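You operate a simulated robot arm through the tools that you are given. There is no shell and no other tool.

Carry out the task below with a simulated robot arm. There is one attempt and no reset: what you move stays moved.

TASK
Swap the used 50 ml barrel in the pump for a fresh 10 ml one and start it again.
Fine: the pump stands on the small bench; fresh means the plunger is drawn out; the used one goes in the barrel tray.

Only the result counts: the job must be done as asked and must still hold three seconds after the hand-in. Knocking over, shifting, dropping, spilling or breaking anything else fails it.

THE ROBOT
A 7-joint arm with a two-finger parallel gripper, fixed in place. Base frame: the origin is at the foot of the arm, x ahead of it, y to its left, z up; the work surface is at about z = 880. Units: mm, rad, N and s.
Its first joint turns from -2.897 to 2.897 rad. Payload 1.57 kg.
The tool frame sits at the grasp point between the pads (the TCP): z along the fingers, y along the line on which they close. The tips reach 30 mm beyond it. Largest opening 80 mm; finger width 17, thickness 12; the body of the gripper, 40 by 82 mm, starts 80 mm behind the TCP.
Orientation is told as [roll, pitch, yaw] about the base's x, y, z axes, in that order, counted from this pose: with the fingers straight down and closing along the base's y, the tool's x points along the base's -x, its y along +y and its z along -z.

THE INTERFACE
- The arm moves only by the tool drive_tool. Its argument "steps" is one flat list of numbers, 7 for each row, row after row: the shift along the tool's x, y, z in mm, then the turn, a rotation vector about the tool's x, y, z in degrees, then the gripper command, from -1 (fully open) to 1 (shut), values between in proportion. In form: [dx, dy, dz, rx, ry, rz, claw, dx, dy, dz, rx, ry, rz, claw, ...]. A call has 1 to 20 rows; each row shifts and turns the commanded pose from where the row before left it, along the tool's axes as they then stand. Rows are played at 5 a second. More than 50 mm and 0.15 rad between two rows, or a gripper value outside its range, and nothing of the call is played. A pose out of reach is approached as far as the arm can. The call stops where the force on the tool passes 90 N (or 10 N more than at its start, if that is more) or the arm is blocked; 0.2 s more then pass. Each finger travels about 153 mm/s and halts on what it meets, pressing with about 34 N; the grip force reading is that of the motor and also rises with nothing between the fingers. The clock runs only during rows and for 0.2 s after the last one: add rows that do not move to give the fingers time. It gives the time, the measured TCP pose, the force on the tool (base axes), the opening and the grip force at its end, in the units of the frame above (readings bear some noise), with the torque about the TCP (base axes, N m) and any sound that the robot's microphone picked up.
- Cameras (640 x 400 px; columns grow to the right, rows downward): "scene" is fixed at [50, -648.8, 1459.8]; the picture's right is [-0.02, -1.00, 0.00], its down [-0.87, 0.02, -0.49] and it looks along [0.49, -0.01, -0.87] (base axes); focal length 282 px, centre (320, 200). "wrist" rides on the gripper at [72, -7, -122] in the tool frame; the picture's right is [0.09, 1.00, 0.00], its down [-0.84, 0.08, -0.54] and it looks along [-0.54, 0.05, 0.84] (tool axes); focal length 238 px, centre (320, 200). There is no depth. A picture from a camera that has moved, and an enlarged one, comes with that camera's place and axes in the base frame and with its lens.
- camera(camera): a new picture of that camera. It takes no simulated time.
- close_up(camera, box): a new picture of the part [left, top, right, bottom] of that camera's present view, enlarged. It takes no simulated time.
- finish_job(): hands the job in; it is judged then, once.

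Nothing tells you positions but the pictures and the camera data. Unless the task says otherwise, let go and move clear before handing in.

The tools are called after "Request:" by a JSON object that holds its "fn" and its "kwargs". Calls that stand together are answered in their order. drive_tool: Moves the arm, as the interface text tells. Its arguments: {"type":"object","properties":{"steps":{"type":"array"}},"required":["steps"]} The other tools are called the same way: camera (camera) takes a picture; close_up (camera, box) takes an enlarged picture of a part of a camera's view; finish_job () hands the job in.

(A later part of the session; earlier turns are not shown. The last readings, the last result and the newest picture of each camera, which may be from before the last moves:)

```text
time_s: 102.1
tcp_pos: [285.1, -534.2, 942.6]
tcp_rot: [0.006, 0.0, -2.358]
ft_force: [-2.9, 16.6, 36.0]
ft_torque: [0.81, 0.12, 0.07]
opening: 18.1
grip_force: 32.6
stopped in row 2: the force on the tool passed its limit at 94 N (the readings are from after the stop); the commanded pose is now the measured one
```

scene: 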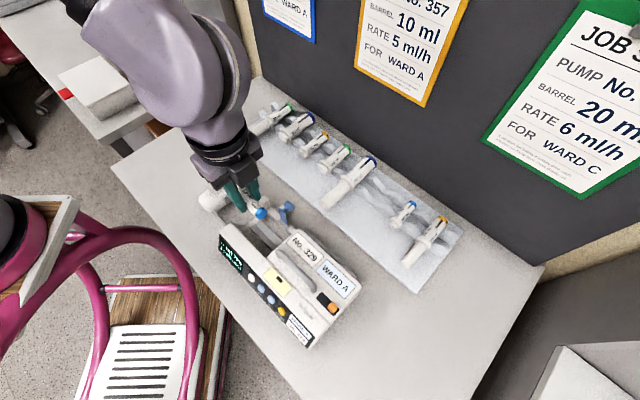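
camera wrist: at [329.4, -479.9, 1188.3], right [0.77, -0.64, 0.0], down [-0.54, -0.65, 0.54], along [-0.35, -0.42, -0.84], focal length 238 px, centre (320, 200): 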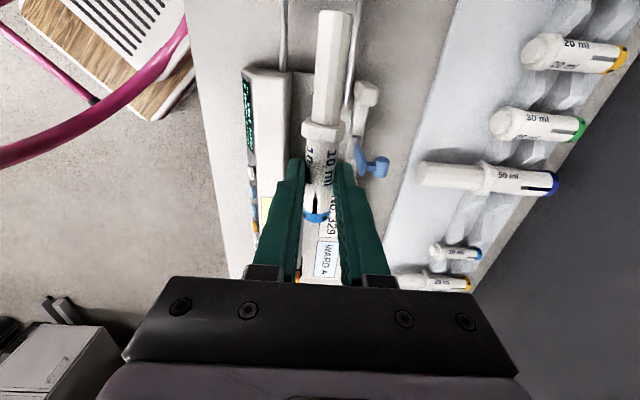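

That step met a hard stop: the fingertips are on the edge of the V block (tips at z ≈ 913). I'll back up 2 mm right away and check that nothing shifted.

Request:
{"fn": "drive_tool", "kwargs": {"steps": [0, 0, -2, 0, 0, 0, 1, 0, 0, 0, 0, 0, 0, 1]}}

Request:
{"fn": "close_up", "kwargs": {"camera": "scene", "box": [200, 180, 380, 360]}}

Request:
{"fn": "close_up", "kwargs": {"camera": "wrist", "box": [270, 80, 380, 200]}}

Request:
{"fn": "close_up", "kwargs": {"camera": "scene", "box": [245, 205, 300, 250]}}

```text
time_s: 102.7
tcp_pos: [286.2, -535.1, 944.2]
tcp_rot: [0.001, -0.003, -2.355]
ft_force: [-2.2, 5.4, 5.5]
ft_torque: [0.25, 0.04, 0.0]
opening: 18.3
grip_force: 33.1
```

```text
2.22 times, centred on (290, 270) of scene
camera zoom: at [50.0, -648.8, 1459.8], right [-0.02, -1.0, 0.0], down [-0.87, 0.02, -0.49], along [0.49, -0.01, -0.87], focal length 628 px, centre (387, 44)
```

zoom: 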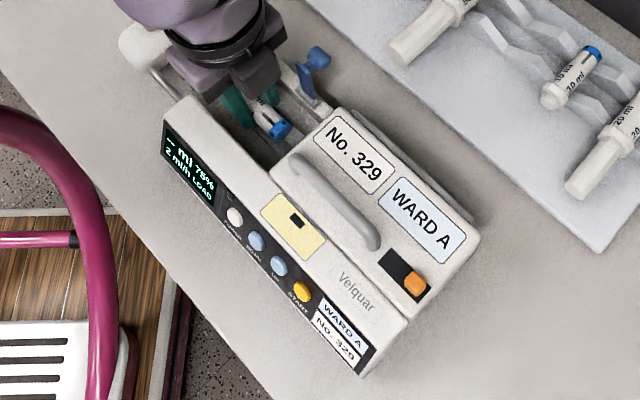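

```text
3.33 times, centred on (325, 140) of wrist
camera zoom: at [332.2, -479.0, 1065.8], right [0.77, -0.64, 0.0], down [-0.54, -0.64, 0.54], along [-0.34, -0.42, -0.84], focal length 794 px, centre (303, 400)
```

zoom: 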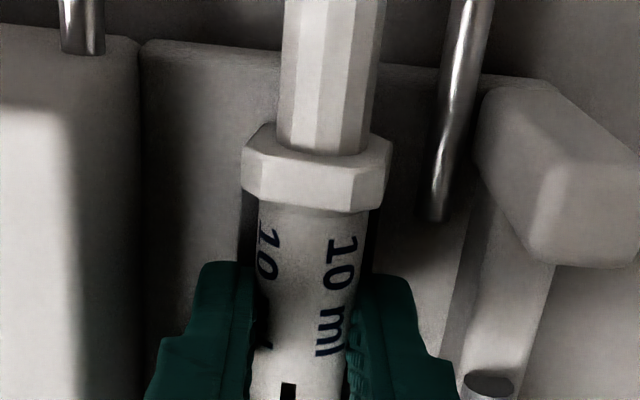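

```text
8.89 times, centred on (272, 228) of scene
camera zoom: at [50.0, -648.8, 1459.8], right [-0.02, -1.0, 0.0], down [-0.87, 0.02, -0.49], along [0.49, -0.01, -0.87], focal length 2510 px, centre (742, -44)
```

zoom: 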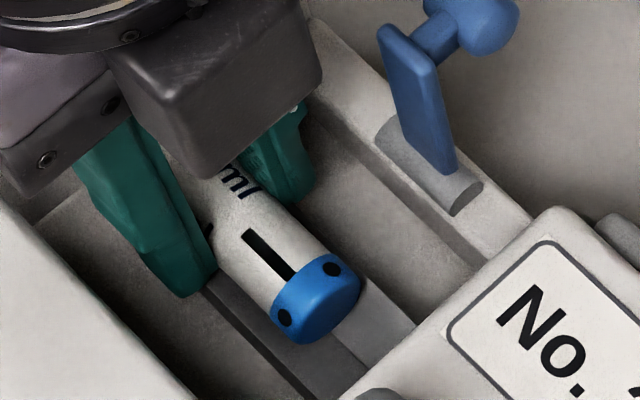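

Nothing shifted. I'm about 6–7 mm above the barrel's resting height, which the fingertips can't go below. I'll raise 1.5 mm so nothing binds, then open very gradually so the barrel settles into the V between the fingers.

Request:
{"fn": "drive_tool", "kwargs": {"steps": [0, 0, -1.2, 0, 0, 0, 1, 0, 0, 0, 0, 0, 0, 1]}}

Request:
{"fn": "drive_tool", "kwargs": {"steps": [0, 0, 0, 0, 0, 0, 0.545, 0, 0, 0, 0, 0, 0, 0.535, 0, 0, 0, 0, 0, 0, 0.525, 0, 0, 0, 0, 0, 0, 0.515, 0, 0, 0, 0, 0, 0, 0.505, 0, 0, 0, 0, 0, 0, 0.495, 0, 0, 0, 0, 0, 0, 0.485]}}

Request:
{"fn": "close_up", "kwargs": {"camera": "scene", "box": [245, 205, 300, 250]}}

Request:
{"fn": "close_up", "kwargs": {"camera": "wrist", "box": [270, 80, 380, 200]}}

```text
time_s: 103.3
tcp_pos: [285.4, -534.1, 946.0]
tcp_rot: [0.003, -0.002, -2.355]
ft_force: [0.3, 0.2, -0.6]
ft_torque: [-0.02, 0.03, -0.01]
opening: 18.4
grip_force: 32.8
```

```text
time_s: 104.9
tcp_pos: [286.1, -534.6, 945.5]
tcp_rot: [0.002, -0.001, -2.357]
ft_force: [-0.2, -0.3, -0.3]
ft_torque: [0.01, 0.02, 0.0]
opening: 20.6
grip_force: 0.1
```

```text
8.89 times, centred on (272, 228) of scene
camera zoom: at [50.0, -648.8, 1459.8], right [-0.02, -1.0, 0.0], down [-0.87, 0.02, -0.49], along [0.49, -0.01, -0.87], focal length 2510 px, centre (742, -44)
```

zoom: 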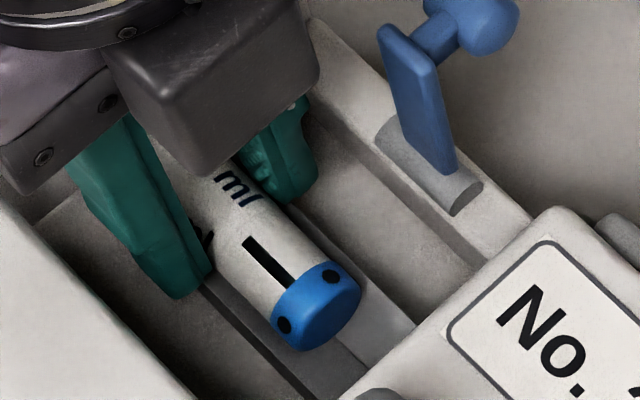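

```text
3.33 times, centred on (325, 140) of wrist
camera zoom: at [332.0, -478.9, 1067.5], right [0.77, -0.64, 0.0], down [-0.54, -0.64, 0.54], along [-0.34, -0.42, -0.84], focal length 794 px, centre (303, 400)
```

zoom: 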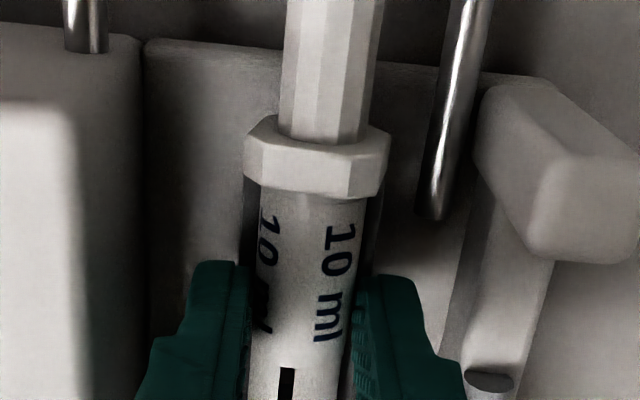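

It settled about 3 mm lower with no grip force. Opening a bit more to be sure it's free, then checking.

Request:
{"fn": "drive_tool", "kwargs": {"steps": [0, 0, 0, 0, 0, 0, 0.45, 0, 0, 0, 0, 0, 0, 0.4, 0, 0, 0, 0, 0, 0, 0.35, 0, 0, 0, 0, 0, 0, 0.3, 0, 0, 0, 0, 0, 0, 0.3]}}

Request:
{"fn": "close_up", "kwargs": {"camera": "scene", "box": [245, 205, 300, 250]}}

Request:
{"fn": "close_up", "kwargs": {"camera": "wrist", "box": [270, 80, 380, 200]}}

```text
time_s: 106.1
tcp_pos: [285.3, -535.1, 946.5]
tcp_rot: [0.004, -0.003, -2.353]
ft_force: [-0.2, -0.3, 0.0]
ft_torque: [-0.02, 0.03, -0.01]
opening: 28.0
grip_force: 0.1
```

```text
8.89 times, centred on (272, 228) of scene
camera zoom: at [50.0, -648.8, 1459.8], right [-0.02, -1.0, 0.0], down [-0.87, 0.02, -0.49], along [0.49, -0.01, -0.87], focal length 2510 px, centre (742, -44)
```

zoom: 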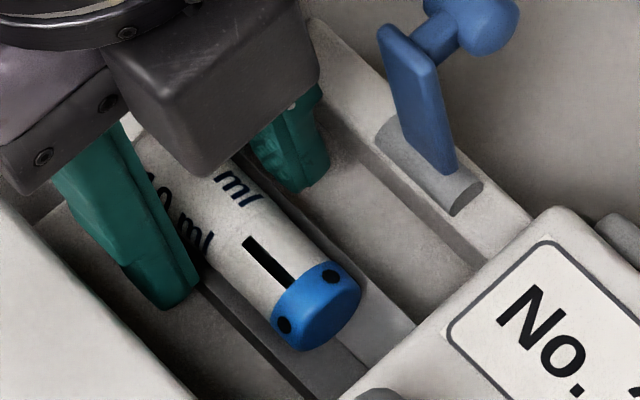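

```text
3.33 times, centred on (325, 140) of wrist
camera zoom: at [332.0, -478.9, 1067.5], right [0.77, -0.64, 0.0], down [-0.54, -0.64, 0.54], along [-0.34, -0.42, -0.84], focal length 794 px, centre (303, 400)
```

zoom: 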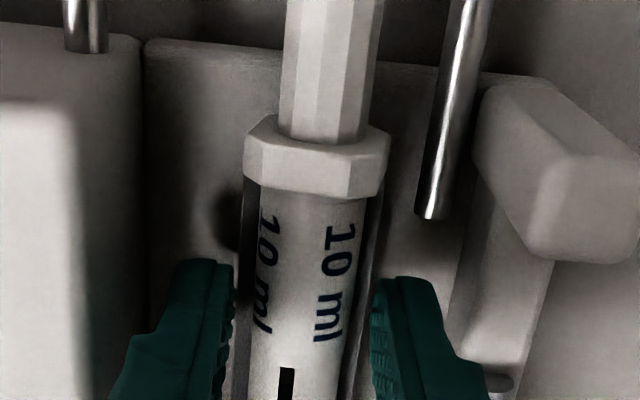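

The barrel rests in the V on its own. Rising straight up and checking its seat.

Request:
{"fn": "drive_tool", "kwargs": {"steps": [0, 0, -10, 0, 0, 0, 0.3, 0, 0, -20, 0, 0, 0, 0.3, 0, 0, -30, 0, 0, 0, 0.3, 0, 0, -35, 0, 0, 0, 0.3, 0, 0, 0, 0, 0, 0, 0.3]}}

Request:
{"fn": "camera", "kwargs": {"camera": "wrist"}}

Request:
{"fn": "close_up", "kwargs": {"camera": "wrist", "box": [240, 30, 400, 170]}}

Request:
{"fn": "close_up", "kwargs": {"camera": "scene", "box": [195, 165, 315, 260]}}

```text
time_s: 107.3
tcp_pos: [286.4, -537.2, 1041.6]
tcp_rot: [0.002, -0.002, -2.357]
ft_force: [0.1, 0.0, -0.5]
ft_torque: [-0.02, 0.01, 0.04]
opening: 27.5
grip_force: 0.0
```

```text
taken
camera wrist: at [332.5, -480.2, 1163.8], right [0.77, -0.64, 0.0], down [-0.54, -0.64, 0.54], along [-0.34, -0.42, -0.84], focal length 238 px, centre (320, 200)
```

wrist: 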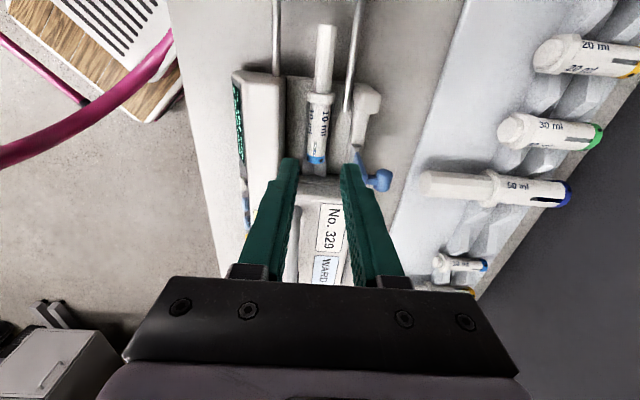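

```text
2.86 times, centred on (320, 100) of wrist
camera zoom: at [332.5, -480.2, 1163.8], right [0.77, -0.64, 0.0], down [-0.54, -0.64, 0.54], along [-0.34, -0.42, -0.84], focal length 681 px, centre (320, 486)
```

zoom: 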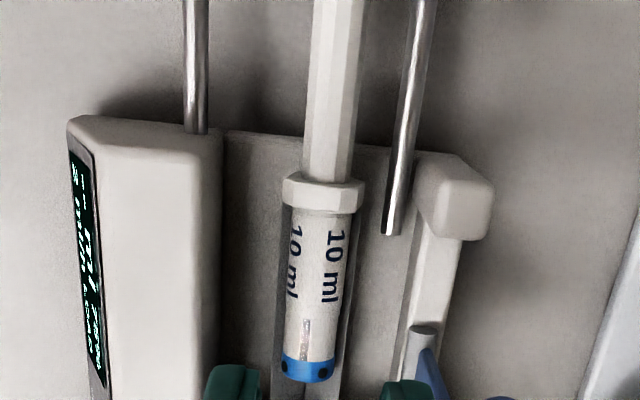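

```text
4.21 times, centred on (255, 212) of scene
camera zoom: at [50.0, -648.8, 1459.8], right [-0.02, -1.0, 0.0], down [-0.87, 0.02, -0.49], along [0.49, -0.01, -0.87], focal length 1189 px, centre (594, 147)
```

zoom: 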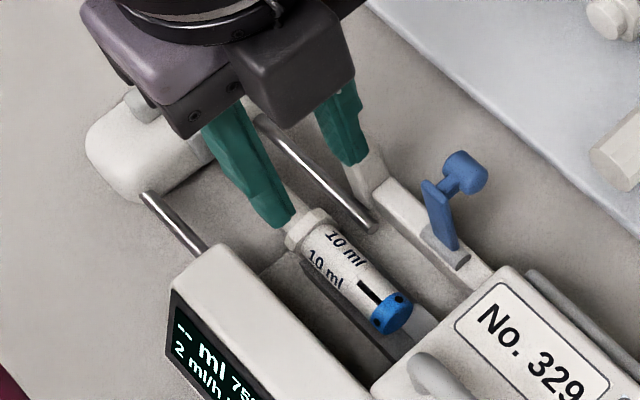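

The 10 ml barrel is seated in the V with its flange just past the block end. Next I close the clamp: I'll return to the earlier release pose beside the open handle (yaw -45°, lean +42°) and regrip it.

Request:
{"fn": "drive_tool", "kwargs": {"steps": [0, 0, -10, 0, 0, -7.5, 0.25, 0, 0, 0, 0, 0, -7.5, 0.25, 0, 0, 0, 0, 0, -7.5, 0.25, 0, 0, 0, 0, 0, -7.5, 0.25, 0, 0, 0, 0, 0, -7.5, 0.25, 0, 0, 0, 0, 0, -7.5, 0.25, 0, 0, 0, 0, 0, -7.5, 0.25, 0, 0, 0, 0, 0, -7.5, 0.25, 0, 0, 0, 0, 0, -7.5, 0.25, 0, 0, 0, 0, 0, -7.5, 0.25, 0, 0, 0, 0, 0, -7.5, 0.25, 0, 0, 0, 0, 0, -7.5, 0.25, -34.9, -12.4, 0, 0, 0, 0, 0.25, -34.9, -12.4, 0, 0, 0, 0, 0.25, 0, 0, 0, 0, 0, 0, 0.25]}}

Request:
{"fn": "drive_tool", "kwargs": {"steps": [0, 0, 0, 0, 7, 0, 0.25, 0, 0, 0, 0, 7, 0, 0.25, 0, 0, 0, 0, 7, 0, 0.25, 0, 0, 0, 0, 7, 0, 0.25, 0, 0, 0, 0, 7, 0, 0.25, 0, 0, 0, 0, 7, 0, 0.25, 0, 0, 0, 0, 0, 0, 0.25]}}

Request:
{"fn": "camera", "kwargs": {"camera": "wrist"}}

Request:
{"fn": "close_up", "kwargs": {"camera": "wrist", "box": [250, 110, 400, 220]}}

Request:
{"fn": "close_up", "kwargs": {"camera": "scene", "box": [200, 160, 340, 280]}}

```text
time_s: 110.5
tcp_pos: [316.6, -600.3, 1050.1]
tcp_rot: [-0.003, -0.004, -0.786]
ft_force: [-0.9, 0.0, -0.1]
ft_torque: [0.02, 0.0, 0.02]
opening: 29.8
grip_force: 0.1
```

```text
time_s: 112.1
tcp_pos: [318.1, -602.0, 1050.1]
tcp_rot: [-0.003, 0.731, -0.787]
ft_force: [-0.7, 1.1, -0.3]
ft_torque: [-0.06, -0.05, -0.01]
opening: 30.1
grip_force: 0.1
```

```text
taken
camera wrist: at [333.3, -625.3, 1189.4], right [0.66, 0.75, 0.06], down [0.75, -0.64, -0.15], along [-0.08, 0.15, -0.99], focal length 238 px, centre (320, 200)
```

wrist: 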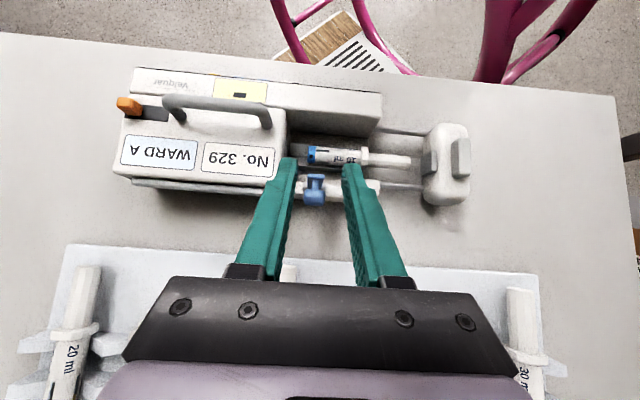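

```text
3.64 times, centred on (325, 165) of wrist
camera zoom: at [333.3, -625.3, 1189.4], right [0.66, 0.75, 0.06], down [0.75, -0.64, -0.15], along [-0.08, 0.15, -0.99], focal length 867 px, centre (302, 327)
```

zoom: 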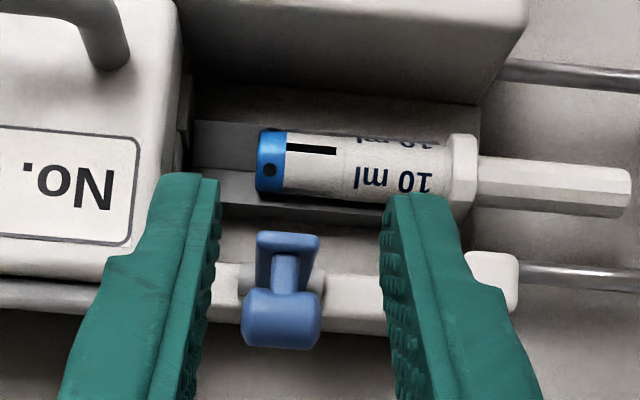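

```text
3.33 times, centred on (270, 220) of scene
camera zoom: at [50.0, -648.8, 1459.8], right [-0.02, -1.0, 0.0], down [-0.87, 0.02, -0.49], along [0.49, -0.01, -0.87], focal length 941 px, centre (487, 133)
```

zoom: 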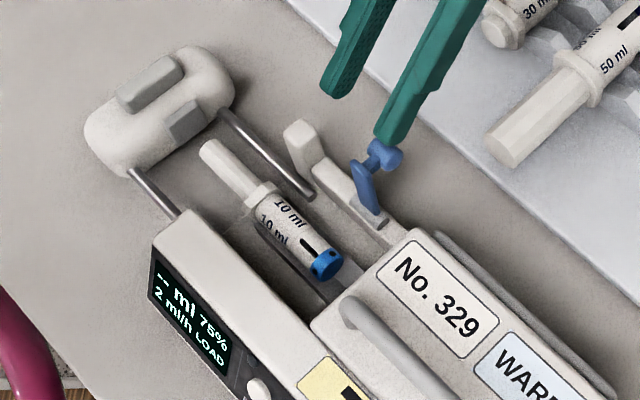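

The handle is still open where I left it. I'll lower straight down so the fingers flank it, then close.

Request:
{"fn": "drive_tool", "kwargs": {"steps": [-11.5, -0.3, 12.8, 0, 0, 0, 0.25, -11.5, -0.3, 12.8, 0, 0, 0, 0.25, -11.5, -0.3, 12.8, 0, 0, 0, 0.25, -11.6, -0.2, 12.9, 0, 0, 0, 0.25, 0, 0, 0, 0, 0, 0, 0.25]}}

Request:
{"fn": "close_up", "kwargs": {"camera": "wrist", "box": [250, 110, 400, 220]}}

```text
time_s: 113.3
tcp_pos: [317.0, -602.5, 981.4]
tcp_rot: [-0.001, 0.727, -0.787]
ft_force: [-0.2, 0.8, -0.5]
ft_torque: [-0.02, -0.01, 0.0]
opening: 30.1
grip_force: 0.1
```

```text
3.64 times, centred on (325, 165) of wrist
camera zoom: at [332.7, -626.7, 1120.1], right [0.66, 0.75, 0.06], down [0.75, -0.64, -0.15], along [-0.08, 0.15, -0.99], focal length 867 px, centre (302, 327)
```

zoom: 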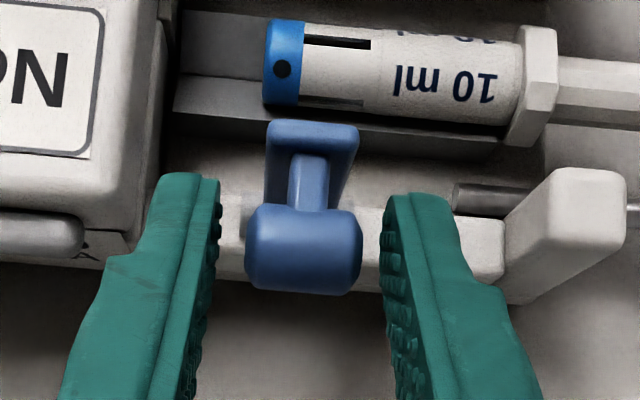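

Request:
{"fn": "drive_tool", "kwargs": {"steps": [0, 0, 0, 0, 0, 0, 1, 0, 0, 0, 0, 0, 0, 1, 0, 0, 0, 0, 0, 0, 1]}}

Request:
{"fn": "close_up", "kwargs": {"camera": "wrist", "box": [250, 110, 400, 220]}}

```text
time_s: 114.1
tcp_pos: [317.8, -601.0, 981.8]
tcp_rot: [-0.002, 0.731, -0.786]
ft_force: [1.2, 0.3, -0.1]
ft_torque: [-0.04, -0.09, -0.01]
opening: 20.1
grip_force: 33.4
```

```text
3.64 times, centred on (325, 165) of wrist
camera zoom: at [332.9, -626.7, 1120.1], right [0.66, 0.75, 0.06], down [0.75, -0.64, -0.15], along [-0.08, 0.15, -0.99], focal length 867 px, centre (302, 327)
```

zoom: 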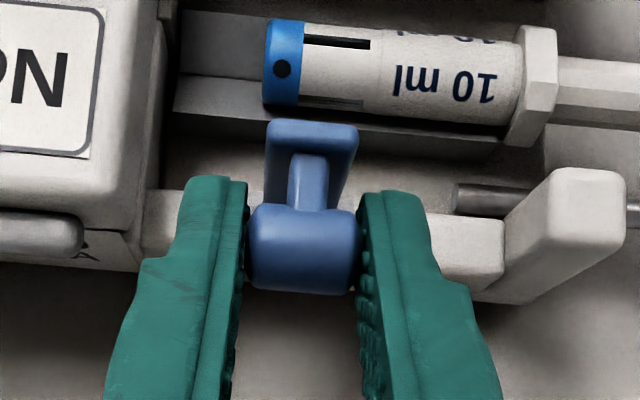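

Handle gripped (20.1 mm). Rotating it back toward the barrel in 6° steps.

Request:
{"fn": "drive_tool", "kwargs": {"steps": [6.83, 0, 1.72, 0, -6, 0, 1, 6.83, 0, 1.72, 0, -6, 0, 1, 6.83, 0, 1.72, 0, -6, 0, 1, 0, 0, 0, 0, 0, 0, 1]}}

Request:
{"fn": "close_up", "kwargs": {"camera": "wrist", "box": [250, 90, 400, 220]}}

Request:
{"fn": "close_up", "kwargs": {"camera": "scene", "box": [200, 180, 380, 360]}}

```text
time_s: 115.1
tcp_pos: [303.1, -588.5, 988.4]
tcp_rot: [-0.001, 0.414, -0.785]
ft_force: [-1.3, -1.8, 0.5]
ft_torque: [-0.02, 0.05, 0.05]
opening: 19.9
grip_force: 33.4
```

```text
3.08 times, centred on (325, 155) of wrist
camera zoom: at [287.6, -580.4, 1130.0], right [0.64, 0.76, 0.04], down [0.75, -0.64, 0.16], along [0.14, -0.08, -0.99], focal length 733 px, centre (305, 338)
```

zoom: 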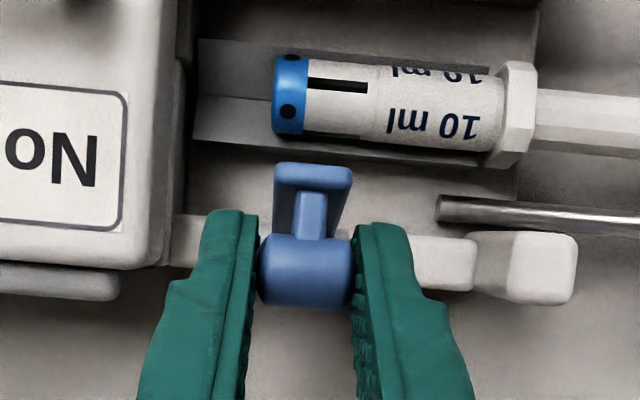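

```text
2.22 times, centred on (290, 270) of scene
camera zoom: at [50.0, -648.8, 1459.8], right [-0.02, -1.0, 0.0], down [-0.87, 0.02, -0.49], along [0.49, -0.01, -0.87], focal length 628 px, centre (387, 44)
```

zoom: 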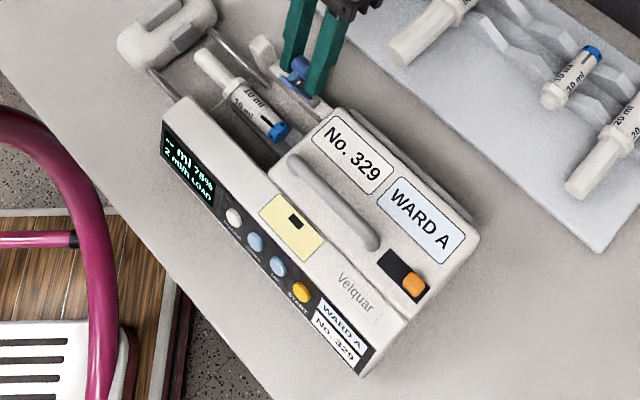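

Request:
{"fn": "drive_tool", "kwargs": {"steps": [6.83, 0, 1.6, 0, -6, 0, 1, 6.83, 0, 1.6, 0, -6, 0, 1, 6.83, 0, 1.6, 0, -6, 0, 1, 6.83, 0, 1.6, 0, -6, 0, 1, 0, 0, 0, 0, 0, 0, 1]}}

Request:
{"fn": "close_up", "kwargs": {"camera": "wrist", "box": [250, 90, 400, 220]}}

Request:
{"fn": "close_up", "kwargs": {"camera": "scene", "box": [200, 180, 380, 360]}}

```text
time_s: 116.3
tcp_pos: [284.2, -568.8, 989.6]
tcp_rot: [-0.002, -0.005, -0.784]
ft_force: [-0.9, 0.5, -0.8]
ft_torque: [0.11, 0.1, -0.01]
opening: 19.9
grip_force: 33.5
```

```text
3.08 times, centred on (325, 155) of wrist
camera zoom: at [228.4, -522.3, 1111.5], right [0.64, 0.77, 0.0], down [0.65, -0.53, 0.55], along [0.42, -0.35, -0.84], focal length 733 px, centre (305, 338)
```

zoom: 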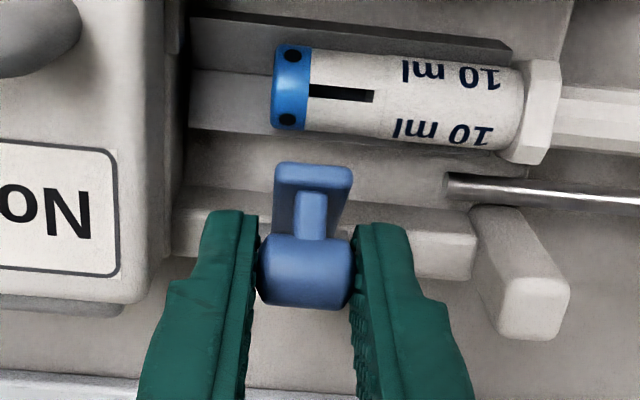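

```text
2.22 times, centred on (290, 270) of scene
camera zoom: at [50.0, -648.8, 1459.8], right [-0.02, -1.0, 0.0], down [-0.87, 0.02, -0.49], along [0.49, -0.01, -0.87], focal length 628 px, centre (387, 44)
```

zoom: 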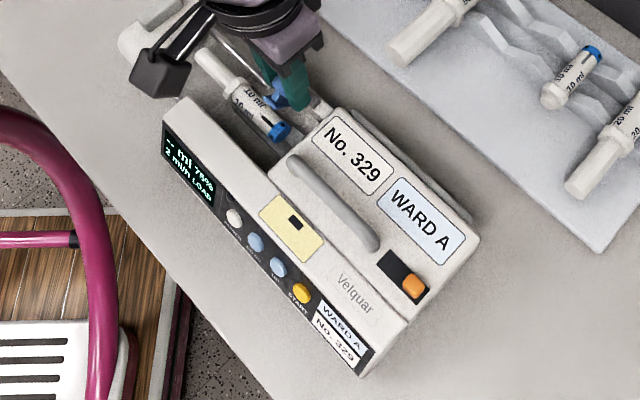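

Request:
{"fn": "drive_tool", "kwargs": {"steps": [6.83, 0, 1.6, 0, -6, 0, 1, 6.83, 0, 1.6, 0, -6, 0, 1, 6.83, 0, 1.6, 0, -6, 0, 1, 6.83, 0, 1.6, 0, -6, 0, 1, 0, 0, 0, 0, 0, 0, 1]}}

Request:
{"fn": "close_up", "kwargs": {"camera": "wrist", "box": [250, 70, 400, 210]}}

Request:
{"fn": "close_up", "kwargs": {"camera": "scene", "box": [200, 180, 380, 360]}}

```text
time_s: 117.5
tcp_pos: [265.1, -551.8, 979.8]
tcp_rot: [-0.001, -0.424, -0.784]
ft_force: [1.4, -0.4, -4.9]
ft_torque: [0.01, 0.08, -0.05]
opening: 19.9
grip_force: 33.4
```

```text
2.86 times, centred on (325, 140) of wrist
camera zoom: at [179.8, -473.7, 1062.1], right [0.64, 0.76, -0.04], down [0.44, -0.33, 0.84], along [0.63, -0.56, -0.54], focal length 681 px, centre (306, 371)
```

zoom: 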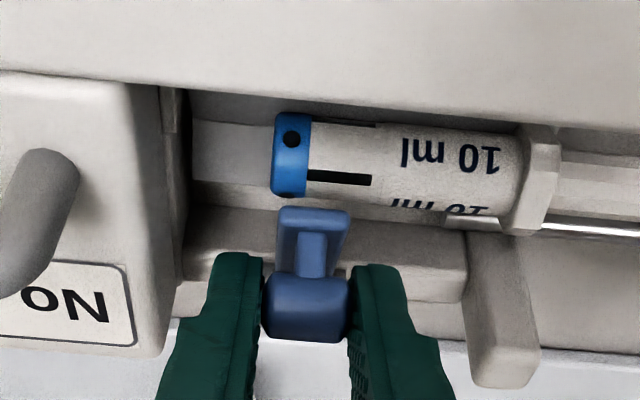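

```text
2.22 times, centred on (290, 270) of scene
camera zoom: at [50.0, -648.8, 1459.8], right [-0.02, -1.0, 0.0], down [-0.87, 0.02, -0.49], along [0.49, -0.01, -0.87], focal length 628 px, centre (387, 44)
```

zoom: 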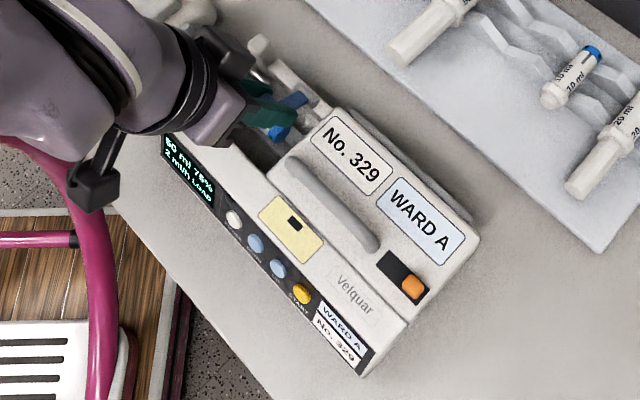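

The display follows the clamp (it reads 50 ml at this angle), so it must come down further onto the 10 ml barrel. Continuing a little more.

Request:
{"fn": "drive_tool", "kwargs": {"steps": [6.83, 0, 1.6, 0, -6, 0, 1, 0, 0, 0, 0, 0, 0, 1]}}

Request:
{"fn": "close_up", "kwargs": {"camera": "wrist", "box": [250, 60, 400, 200]}}

Request:
{"fn": "close_up", "kwargs": {"camera": "scene", "box": [205, 230, 265, 290]}}

```text
time_s: 118.1
tcp_pos: [261.4, -546.2, 976.4]
tcp_rot: [-0.002, -0.527, -0.786]
ft_force: [0.1, 0.8, -5.1]
ft_torque: [0.15, 0.16, -0.04]
opening: 19.8
grip_force: 33.6
```

```text
2.86 times, centred on (325, 130) of wrist
camera zoom: at [169.7, -464.2, 1045.6], right [0.65, 0.76, -0.05], down [0.37, -0.26, 0.89], along [0.66, -0.59, -0.45], focal length 681 px, centre (306, 400)
```

zoom: 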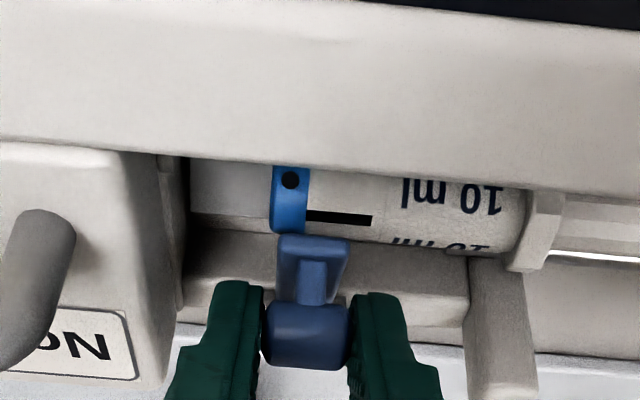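

```text
6.67 times, centred on (235, 260) of scene
camera zoom: at [50.0, -648.8, 1459.8], right [-0.02, -1.0, 0.0], down [-0.87, 0.02, -0.49], along [0.49, -0.01, -0.87], focal length 1882 px, centre (887, -200)
```

zoom: 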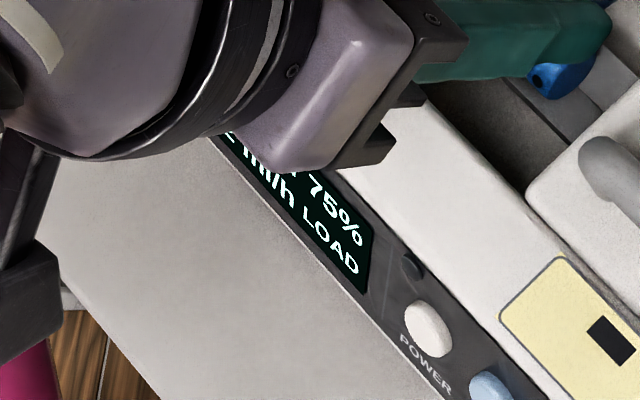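

Request:
{"fn": "drive_tool", "kwargs": {"steps": [6.83, 0, 1.9, 0, -6, 0, 1, 0, 0, 0, 0, 0, 0, 1]}}

Request:
{"fn": "close_up", "kwargs": {"camera": "wrist", "box": [250, 60, 400, 200]}}

Request:
{"fn": "close_up", "kwargs": {"camera": "scene", "box": [200, 180, 380, 360]}}

```text
time_s: 118.7
tcp_pos: [256.2, -542.8, 971.3]
tcp_rot: [-0.002, -0.633, -0.784]
ft_force: [-0.7, 0.7, -4.8]
ft_torque: [0.13, 0.16, -0.03]
opening: 19.7
grip_force: 33.6
```

```text
2.86 times, centred on (325, 130) of wrist
camera zoom: at [161.4, -456.0, 1026.7], right [0.65, 0.76, -0.06], down [0.31, -0.19, 0.93], along [0.69, -0.62, -0.36], focal length 681 px, centre (306, 400)
```

zoom: 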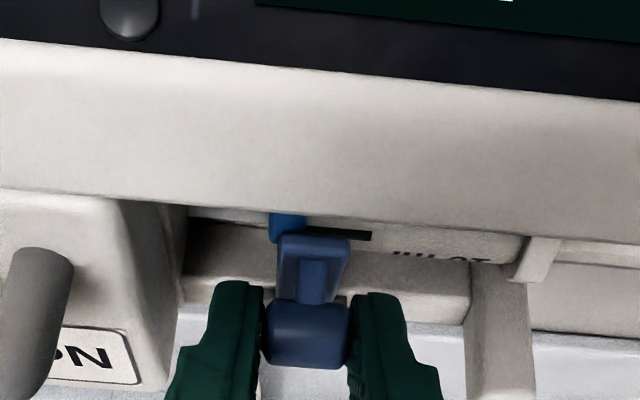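

```text
2.22 times, centred on (290, 270) of scene
camera zoom: at [50.0, -648.8, 1459.8], right [-0.02, -1.0, 0.0], down [-0.87, 0.02, -0.49], along [0.49, -0.01, -0.87], focal length 628 px, centre (387, 44)
```

zoom: 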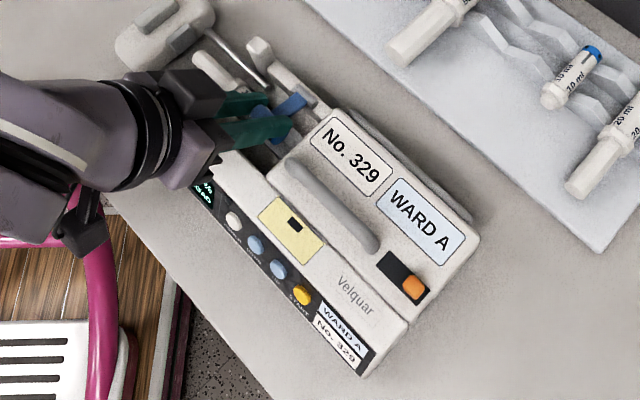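

The clamp is nearly down on the 10 ml barrel. I'll release, back away along the finger direction, and look.

Request:
{"fn": "drive_tool", "kwargs": {"steps": [0, 0, 0, 0, 0, 0, 0.25, 0, 0, 0, 0, 0, 0, 0.25, 0, 0, -15, 0, 0, 0, 0.25, 0, 0, -25, 0, 0, 0, 0.25, 0, 0, -30, 0, 0, 0, 0.25, 0, 0, 0, 0, 7, 0, 0.25, 0, 0, 0, 0, 7, 0, 0.25, 0, 0, 0, 0, 7, 0, 0.25, 0, 0, 0, 0, 7, 0, 0.25, 0, 0, 0, 0, 8.3, 0, 0.25, 0, 0, 0, 0, 0, 0, 0.25]}}

Request:
{"fn": "camera", "kwargs": {"camera": "wrist"}}

Request:
{"fn": "close_up", "kwargs": {"camera": "wrist", "box": [250, 90, 400, 210]}}

Request:
{"fn": "close_up", "kwargs": {"camera": "scene", "box": [200, 180, 380, 360]}}

```text
time_s: 121.1
tcp_pos: [227.8, -513.7, 1028.1]
tcp_rot: [-0.002, 0.002, -0.786]
ft_force: [0.7, 0.1, 0.0]
ft_torque: [0.01, -0.04, 0.0]
opening: 30.0
grip_force: 0.1
```

```text
taken
camera wrist: at [173.8, -467.6, 1149.6], right [0.64, 0.77, 0.0], down [0.65, -0.54, 0.54], along [0.41, -0.35, -0.84], focal length 238 px, centre (320, 200)
```

wrist: 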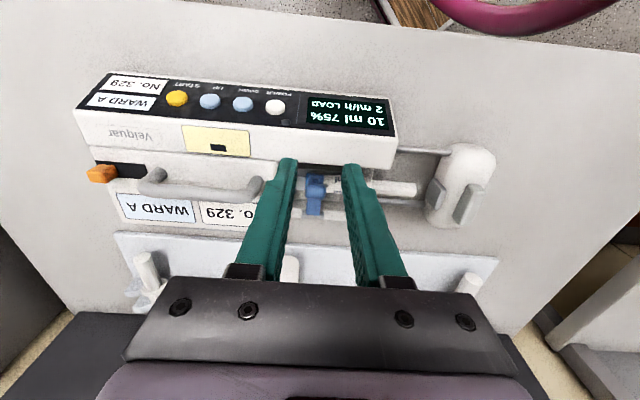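

```text
3.33 times, centred on (325, 150) of wrist
camera zoom: at [173.8, -467.6, 1149.6], right [0.64, 0.77, 0.0], down [0.65, -0.54, 0.54], along [0.41, -0.35, -0.84], focal length 794 px, centre (303, 367)
```

zoom: 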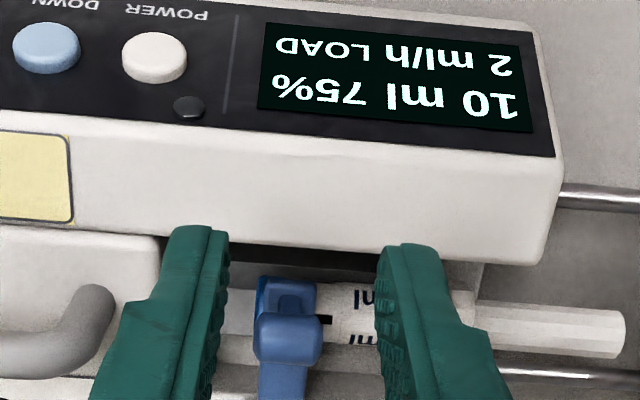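

```text
2.22 times, centred on (290, 270) of scene
camera zoom: at [50.0, -648.8, 1459.8], right [-0.02, -1.0, 0.0], down [-0.87, 0.02, -0.49], along [0.49, -0.01, -0.87], focal length 628 px, centre (387, 44)
```

zoom: 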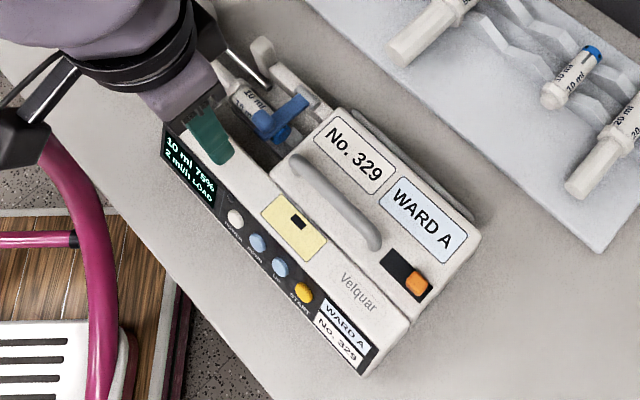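

The display reads "10 ml 75% 2 ml/h LOAD": the clamp recognises the 10 ml barrel. Now I'll return to the drive's catch to bring the pad up to the plunger.

Request:
{"fn": "drive_tool", "kwargs": {"steps": [-13.3, 40.2, -2.2, 0, 0, 0, 0.25, -13.3, 40.2, -2.2, 0, 0, 0, 0.25, -13.2, 40.2, -2.2, 0, 0, 0, 0.25, -13.2, 40.2, -2.2, 0, 0, 0, 0.25, 0, 0, 0, 0, 0, 0, 0.25]}}

Request:
{"fn": "camera", "kwargs": {"camera": "wrist"}}

Request:
{"fn": "close_up", "kwargs": {"camera": "wrist", "box": [230, 100, 400, 220]}}

```text
time_s: 122.3
tcp_pos: [379.1, -439.4, 1035.1]
tcp_rot: [-0.001, 0.002, -0.786]
ft_force: [-0.2, -0.2, 0.0]
ft_torque: [-0.05, -0.01, 0.01]
opening: 30.1
grip_force: 0.0
```

```text
taken
camera wrist: at [325.2, -392.8, 1156.8], right [0.64, 0.77, 0.0], down [0.65, -0.54, 0.54], along [0.42, -0.35, -0.84], focal length 238 px, centre (320, 200)
```

wrist: 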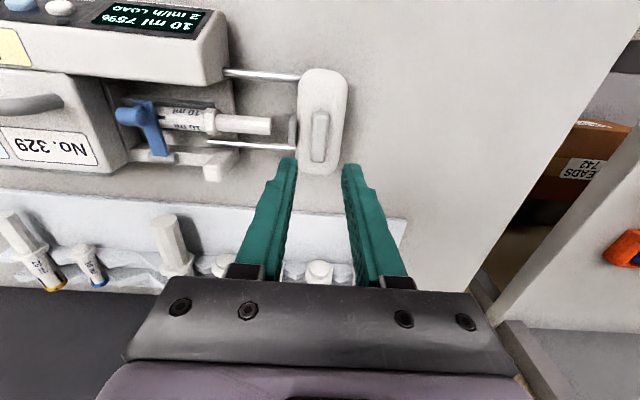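

```text
3.33 times, centred on (315, 160) of wrist
camera zoom: at [325.2, -392.8, 1156.8], right [0.64, 0.77, 0.0], down [0.65, -0.54, 0.54], along [0.42, -0.35, -0.84], focal length 794 px, centre (337, 333)
```

zoom: 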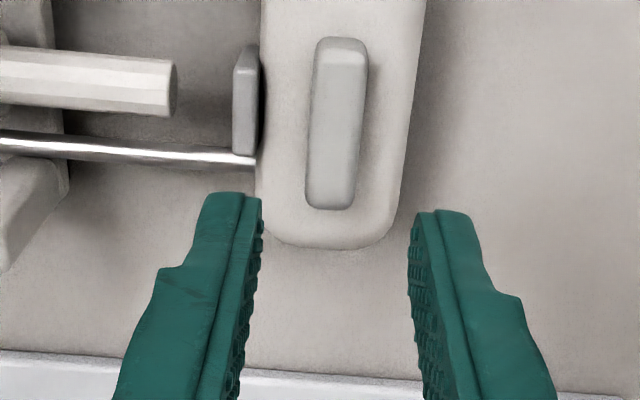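

About 17 mm of gap between the plunger and the pad. Descending onto the catch as before.

Request:
{"fn": "drive_tool", "kwargs": {"steps": [2, -0.6, 20, 0, 0, 0, 0.25, 0, 0, 20, 0, 0, 0, 0.25, 0, 0, 16, 0, 0, 0, 0.25, 0, 0, 12.6, 0, 0, 0, 0.25, 0, 0, 0, 0, 0, 0, 0.25, 0, 0, 0, 0, 0, 0, 0.6, 0, 0, 0, 0, 0, 0, 1, 0, 0, 0, 0, 0, 0, 1]}}

Request:
{"fn": "close_up", "kwargs": {"camera": "wrist", "box": [200, 80, 400, 220]}}

```text
time_s: 124.1
tcp_pos: [376.6, -436.6, 967.1]
tcp_rot: [-0.002, 0.002, -0.786]
ft_force: [-0.1, -0.7, -0.4]
ft_torque: [-0.05, -0.06, 0.11]
opening: 13.3
grip_force: 29.8
```

```text
2.86 times, centred on (300, 150) of wrist
camera zoom: at [322.4, -390.6, 1088.7], right [0.64, 0.77, 0.0], down [0.65, -0.54, 0.54], along [0.42, -0.35, -0.84], focal length 681 px, centre (377, 343)
```

zoom: 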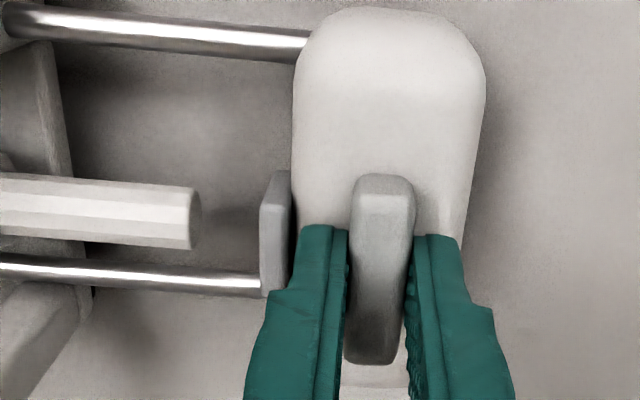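

Catch gripped. Pushing the drive in by 12 mm, then I'll creep the rest.

Request:
{"fn": "drive_tool", "kwargs": {"steps": [0, -4, 0, 0, 0, 0, 1, 0, -4, 0, 0, 0, 0, 1, 0, -4, 0, 0, 0, 0, 1, 0, 0, 0, 0, 0, 0, 1]}}

Request:
{"fn": "close_up", "kwargs": {"camera": "wrist", "box": [200, 80, 400, 220]}}

Request:
{"fn": "close_up", "kwargs": {"camera": "scene", "box": [200, 160, 320, 260]}}

```text
time_s: 125.1
tcp_pos: [368.5, -444.3, 966.4]
tcp_rot: [-0.002, 0.002, -0.785]
ft_force: [-0.6, 1.4, 1.6]
ft_torque: [0.25, -0.13, 0.26]
opening: 13.2
grip_force: 29.7
```

```text
2.86 times, centred on (300, 150) of wrist
camera zoom: at [314.8, -398.8, 1088.7], right [0.64, 0.77, 0.0], down [0.65, -0.54, 0.54], along [0.42, -0.35, -0.84], focal length 681 px, centre (377, 343)
```

zoom: 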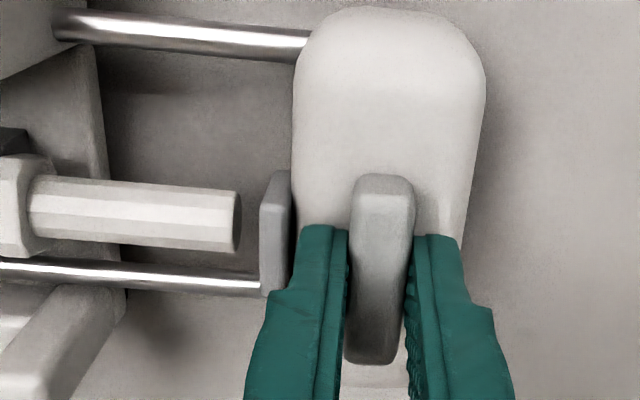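

```text
4.00 times, centred on (260, 210) of scene
camera zoom: at [50.0, -648.8, 1459.8], right [-0.02, -1.0, 0.0], down [-0.87, 0.02, -0.49], along [0.49, -0.01, -0.87], focal length 1129 px, centre (560, 160)
```

zoom: 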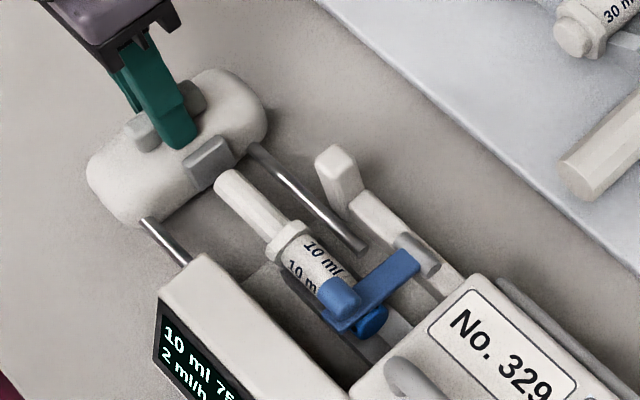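

Request:
{"fn": "drive_tool", "kwargs": {"steps": [0, -2, 0, 0, 0, 0, 1, 0, -2, 0, 0, 0, 0, 1, 0, 0, 0, 0, 0, 0, 1]}}

Request:
{"fn": "close_up", "kwargs": {"camera": "wrist", "box": [200, 80, 400, 220]}}

Request:
{"fn": "close_up", "kwargs": {"camera": "scene", "box": [210, 230, 260, 285]}}

```text
time_s: 125.9
tcp_pos: [366.4, -448.5, 965.9]
tcp_rot: [-0.003, 0.002, -0.785]
ft_force: [-1.3, -0.5, 1.1]
ft_torque: [-0.02, -0.05, 0.09]
opening: 13.2
grip_force: 30.0
```

```text
2.86 times, centred on (300, 150) of wrist
camera zoom: at [311.9, -402.1, 1088.9], right [0.64, 0.77, 0.0], down [0.65, -0.54, 0.54], along [0.42, -0.35, -0.84], focal length 681 px, centre (377, 343)
```

zoom: 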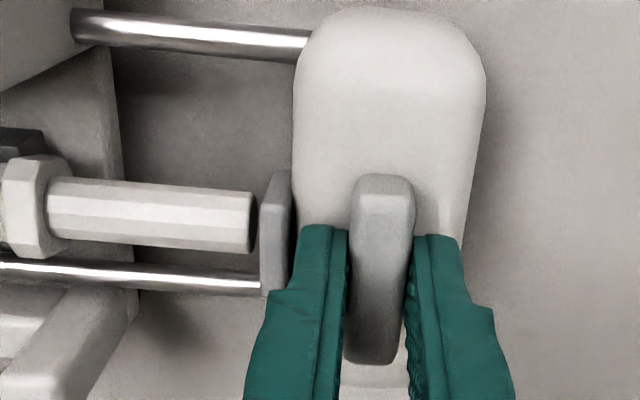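

```text
7.27 times, centred on (235, 258) of scene
camera zoom: at [50.0, -648.8, 1459.8], right [-0.02, -1.0, 0.0], down [-0.87, 0.02, -0.49], along [0.49, -0.01, -0.87], focal length 2054 px, centre (938, -218)
```

zoom: 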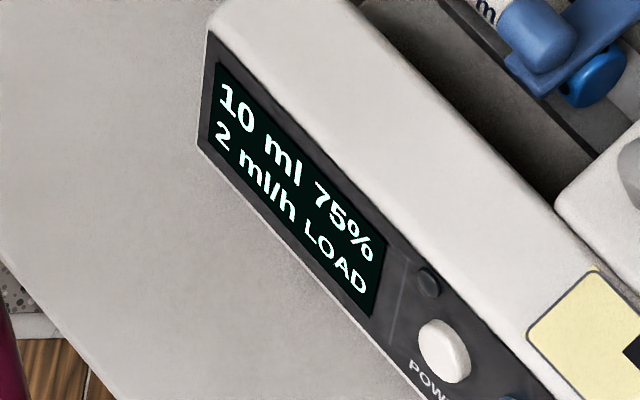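

Nearly touching. Creeping in 0.7 mm steps and reading the display each time.

Request:
{"fn": "drive_tool", "kwargs": {"steps": [0, -0.7, 0, 0, 0, 0, 1, 0, 0, 0, 0, 0, 0, 1]}}

Request:
{"fn": "close_up", "kwargs": {"camera": "scene", "box": [210, 230, 260, 285]}}

Request:
{"fn": "close_up", "kwargs": {"camera": "wrist", "box": [240, 110, 320, 190]}}

```text
time_s: 126.5
tcp_pos: [365.5, -448.9, 966.5]
tcp_rot: [-0.002, 0.002, -0.786]
ft_force: [-0.4, -0.6, 0.5]
ft_torque: [0.07, -0.01, 0.07]
opening: 13.4
grip_force: 30.1
```

```text
7.27 times, centred on (235, 258) of scene
camera zoom: at [50.0, -648.8, 1459.8], right [-0.02, -1.0, 0.0], down [-0.87, 0.02, -0.49], along [0.49, -0.01, -0.87], focal length 2054 px, centre (938, -218)
```

zoom: 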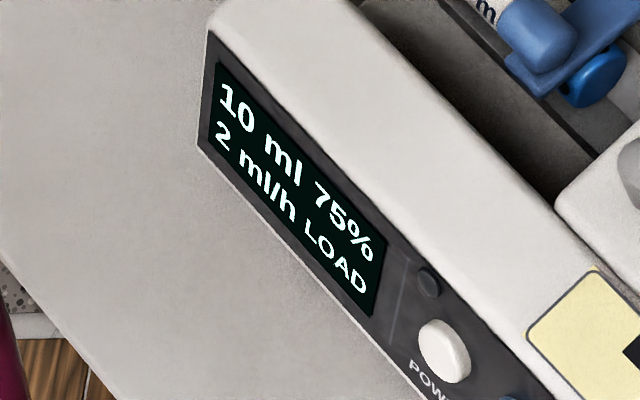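

```text
5.00 times, centred on (280, 150) of wrist
camera zoom: at [311.6, -402.5, 1088.9], right [0.64, 0.77, 0.0], down [0.65, -0.54, 0.54], along [0.42, -0.35, -0.84], focal length 1192 px, centre (520, 450)
```

zoom: 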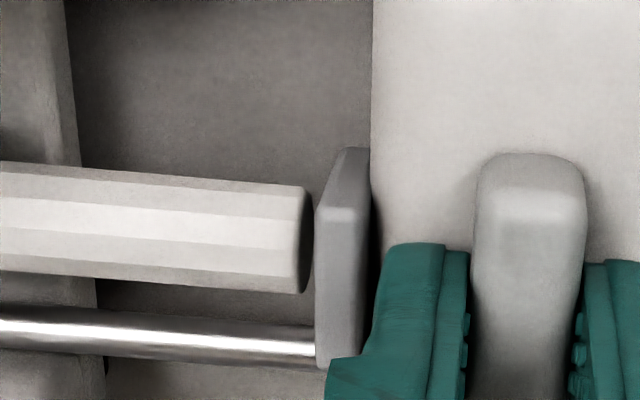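

Request:
{"fn": "drive_tool", "kwargs": {"steps": [0, -0.8, 0, 0, 0, 0, 1, 0, 0, 0, 0, 0, 0, 1]}}

Request:
{"fn": "close_up", "kwargs": {"camera": "scene", "box": [210, 230, 260, 285]}}

Request:
{"fn": "close_up", "kwargs": {"camera": "wrist", "box": [240, 110, 320, 190]}}

```text
time_s: 127.1
tcp_pos: [365.4, -448.8, 966.6]
tcp_rot: [-0.002, 0.002, -0.785]
ft_force: [-0.3, -0.7, 0.4]
ft_torque: [0.05, 0.0, 0.08]
opening: 13.2
grip_force: 29.6
```

```text
7.27 times, centred on (235, 258) of scene
camera zoom: at [50.0, -648.8, 1459.8], right [-0.02, -1.0, 0.0], down [-0.87, 0.02, -0.49], along [0.49, -0.01, -0.87], focal length 2054 px, centre (938, -218)
```

zoom: 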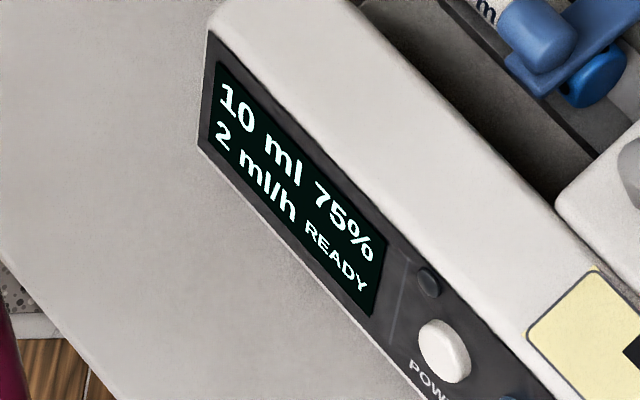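

```text
5.00 times, centred on (280, 150) of wrist
camera zoom: at [311.0, -403.1, 1088.8], right [0.64, 0.77, 0.0], down [0.65, -0.54, 0.54], along [0.42, -0.35, -0.84], focal length 1192 px, centre (520, 450)
```

zoom: 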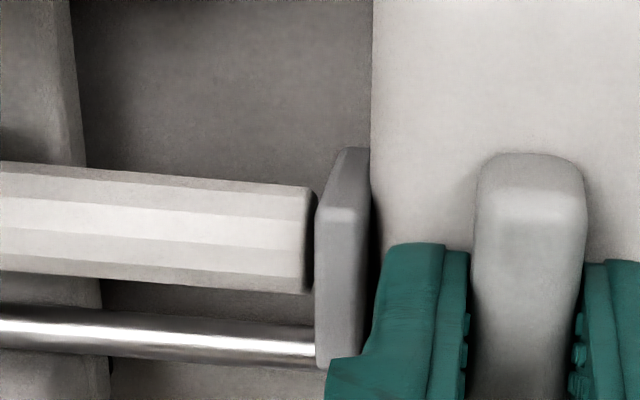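

READY. I'll nudge 0.6 mm more so the contact is not marginal, and confirm.

Request:
{"fn": "drive_tool", "kwargs": {"steps": [0, -0.6, 0, 0, 0, 0, 1, 0, 0, 0, 0, 0, 0, 1]}}

Request:
{"fn": "close_up", "kwargs": {"camera": "scene", "box": [210, 230, 260, 285]}}

Request:
{"fn": "close_up", "kwargs": {"camera": "wrist", "box": [240, 110, 320, 190]}}

```text
time_s: 127.7
tcp_pos: [365.6, -450.0, 967.2]
tcp_rot: [-0.001, 0.001, -0.786]
ft_force: [-0.5, -0.5, 0.6]
ft_torque: [0.09, 0.02, 0.09]
opening: 13.2
grip_force: 29.4
```

```text
7.27 times, centred on (235, 258) of scene
camera zoom: at [50.0, -648.8, 1459.8], right [-0.02, -1.0, 0.0], down [-0.87, 0.02, -0.49], along [0.49, -0.01, -0.87], focal length 2054 px, centre (938, -218)
```

zoom: 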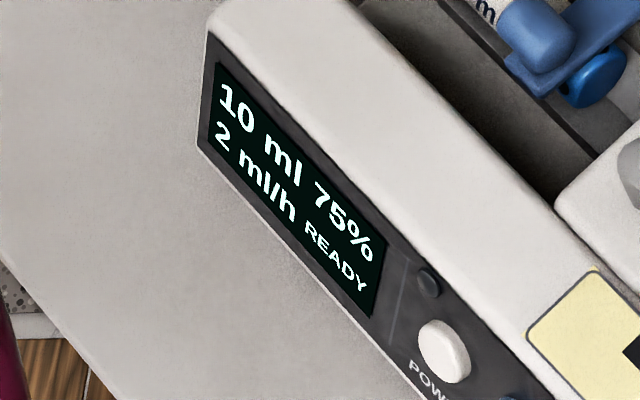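

```text
5.00 times, centred on (280, 150) of wrist
camera zoom: at [310.3, -403.5, 1089.0], right [0.64, 0.77, 0.0], down [0.65, -0.54, 0.54], along [0.42, -0.35, -0.84], focal length 1192 px, centre (520, 450)
```

zoom: 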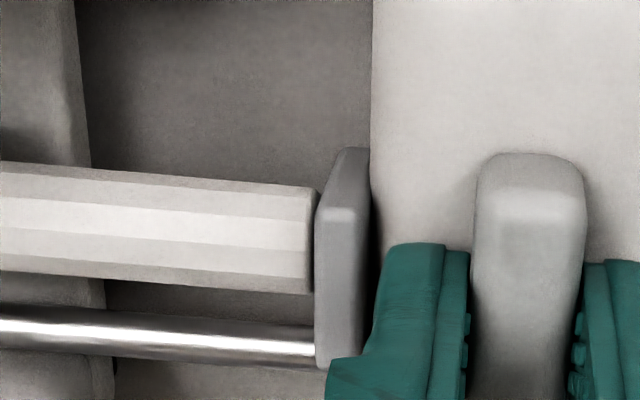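

Plunger and pad are touching and it reads READY. I'll release the catch, rise clear, and check the display stays READY.

Request:
{"fn": "drive_tool", "kwargs": {"steps": [0, 0, 0, 0, 0, 0, 0.6, 0, 0, 0, 0, 0, 0, 0.25, 0, 0, 0, 0, 0, 0, 0.25, 0, 0, -15, 0, 0, 0, 0.25, 0, 0, -25, 0, 0, 0, 0.25, 0, 0, -35, 0, 0, 0, 0.25, 0, 0, 0, 0, 0, 0, 0.25]}}

Request:
{"fn": "camera", "kwargs": {"camera": "wrist"}}

Request:
{"fn": "close_up", "kwargs": {"camera": "scene", "box": [200, 180, 380, 360]}}

```text
time_s: 129.3
tcp_pos: [365.3, -449.2, 1042.4]
tcp_rot: [-0.001, 0.0, -0.783]
ft_force: [-0.4, 0.5, -0.8]
ft_torque: [0.0, -0.01, 0.0]
opening: 30.4
grip_force: 0.0
```

```text
taken
camera wrist: at [310.6, -403.0, 1164.5], right [0.64, 0.77, 0.0], down [0.65, -0.54, 0.54], along [0.42, -0.35, -0.84], focal length 238 px, centre (320, 200)
```

wrist: 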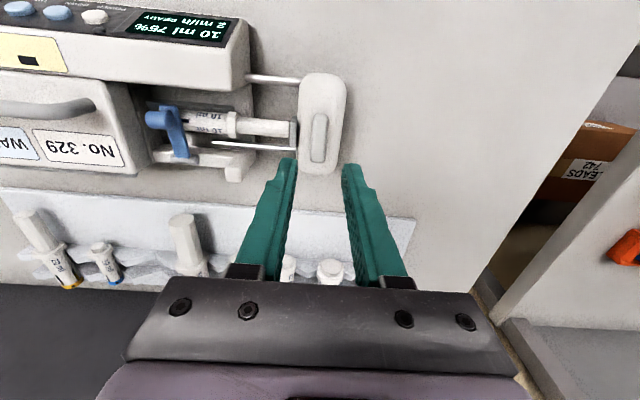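

```text
2.22 times, centred on (290, 270) of scene
camera zoom: at [50.0, -648.8, 1459.8], right [-0.02, -1.0, 0.0], down [-0.87, 0.02, -0.49], along [0.49, -0.01, -0.87], focal length 628 px, centre (387, 44)
```

zoom: 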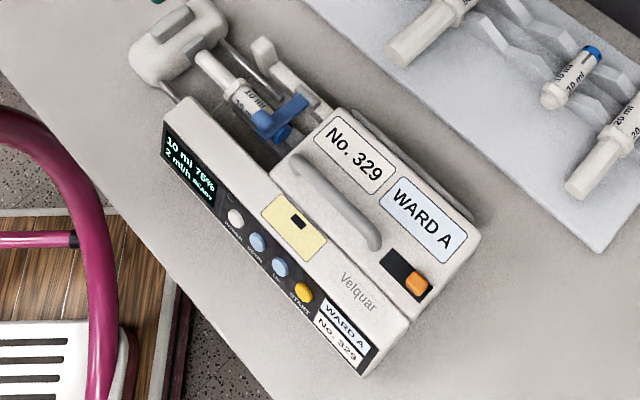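

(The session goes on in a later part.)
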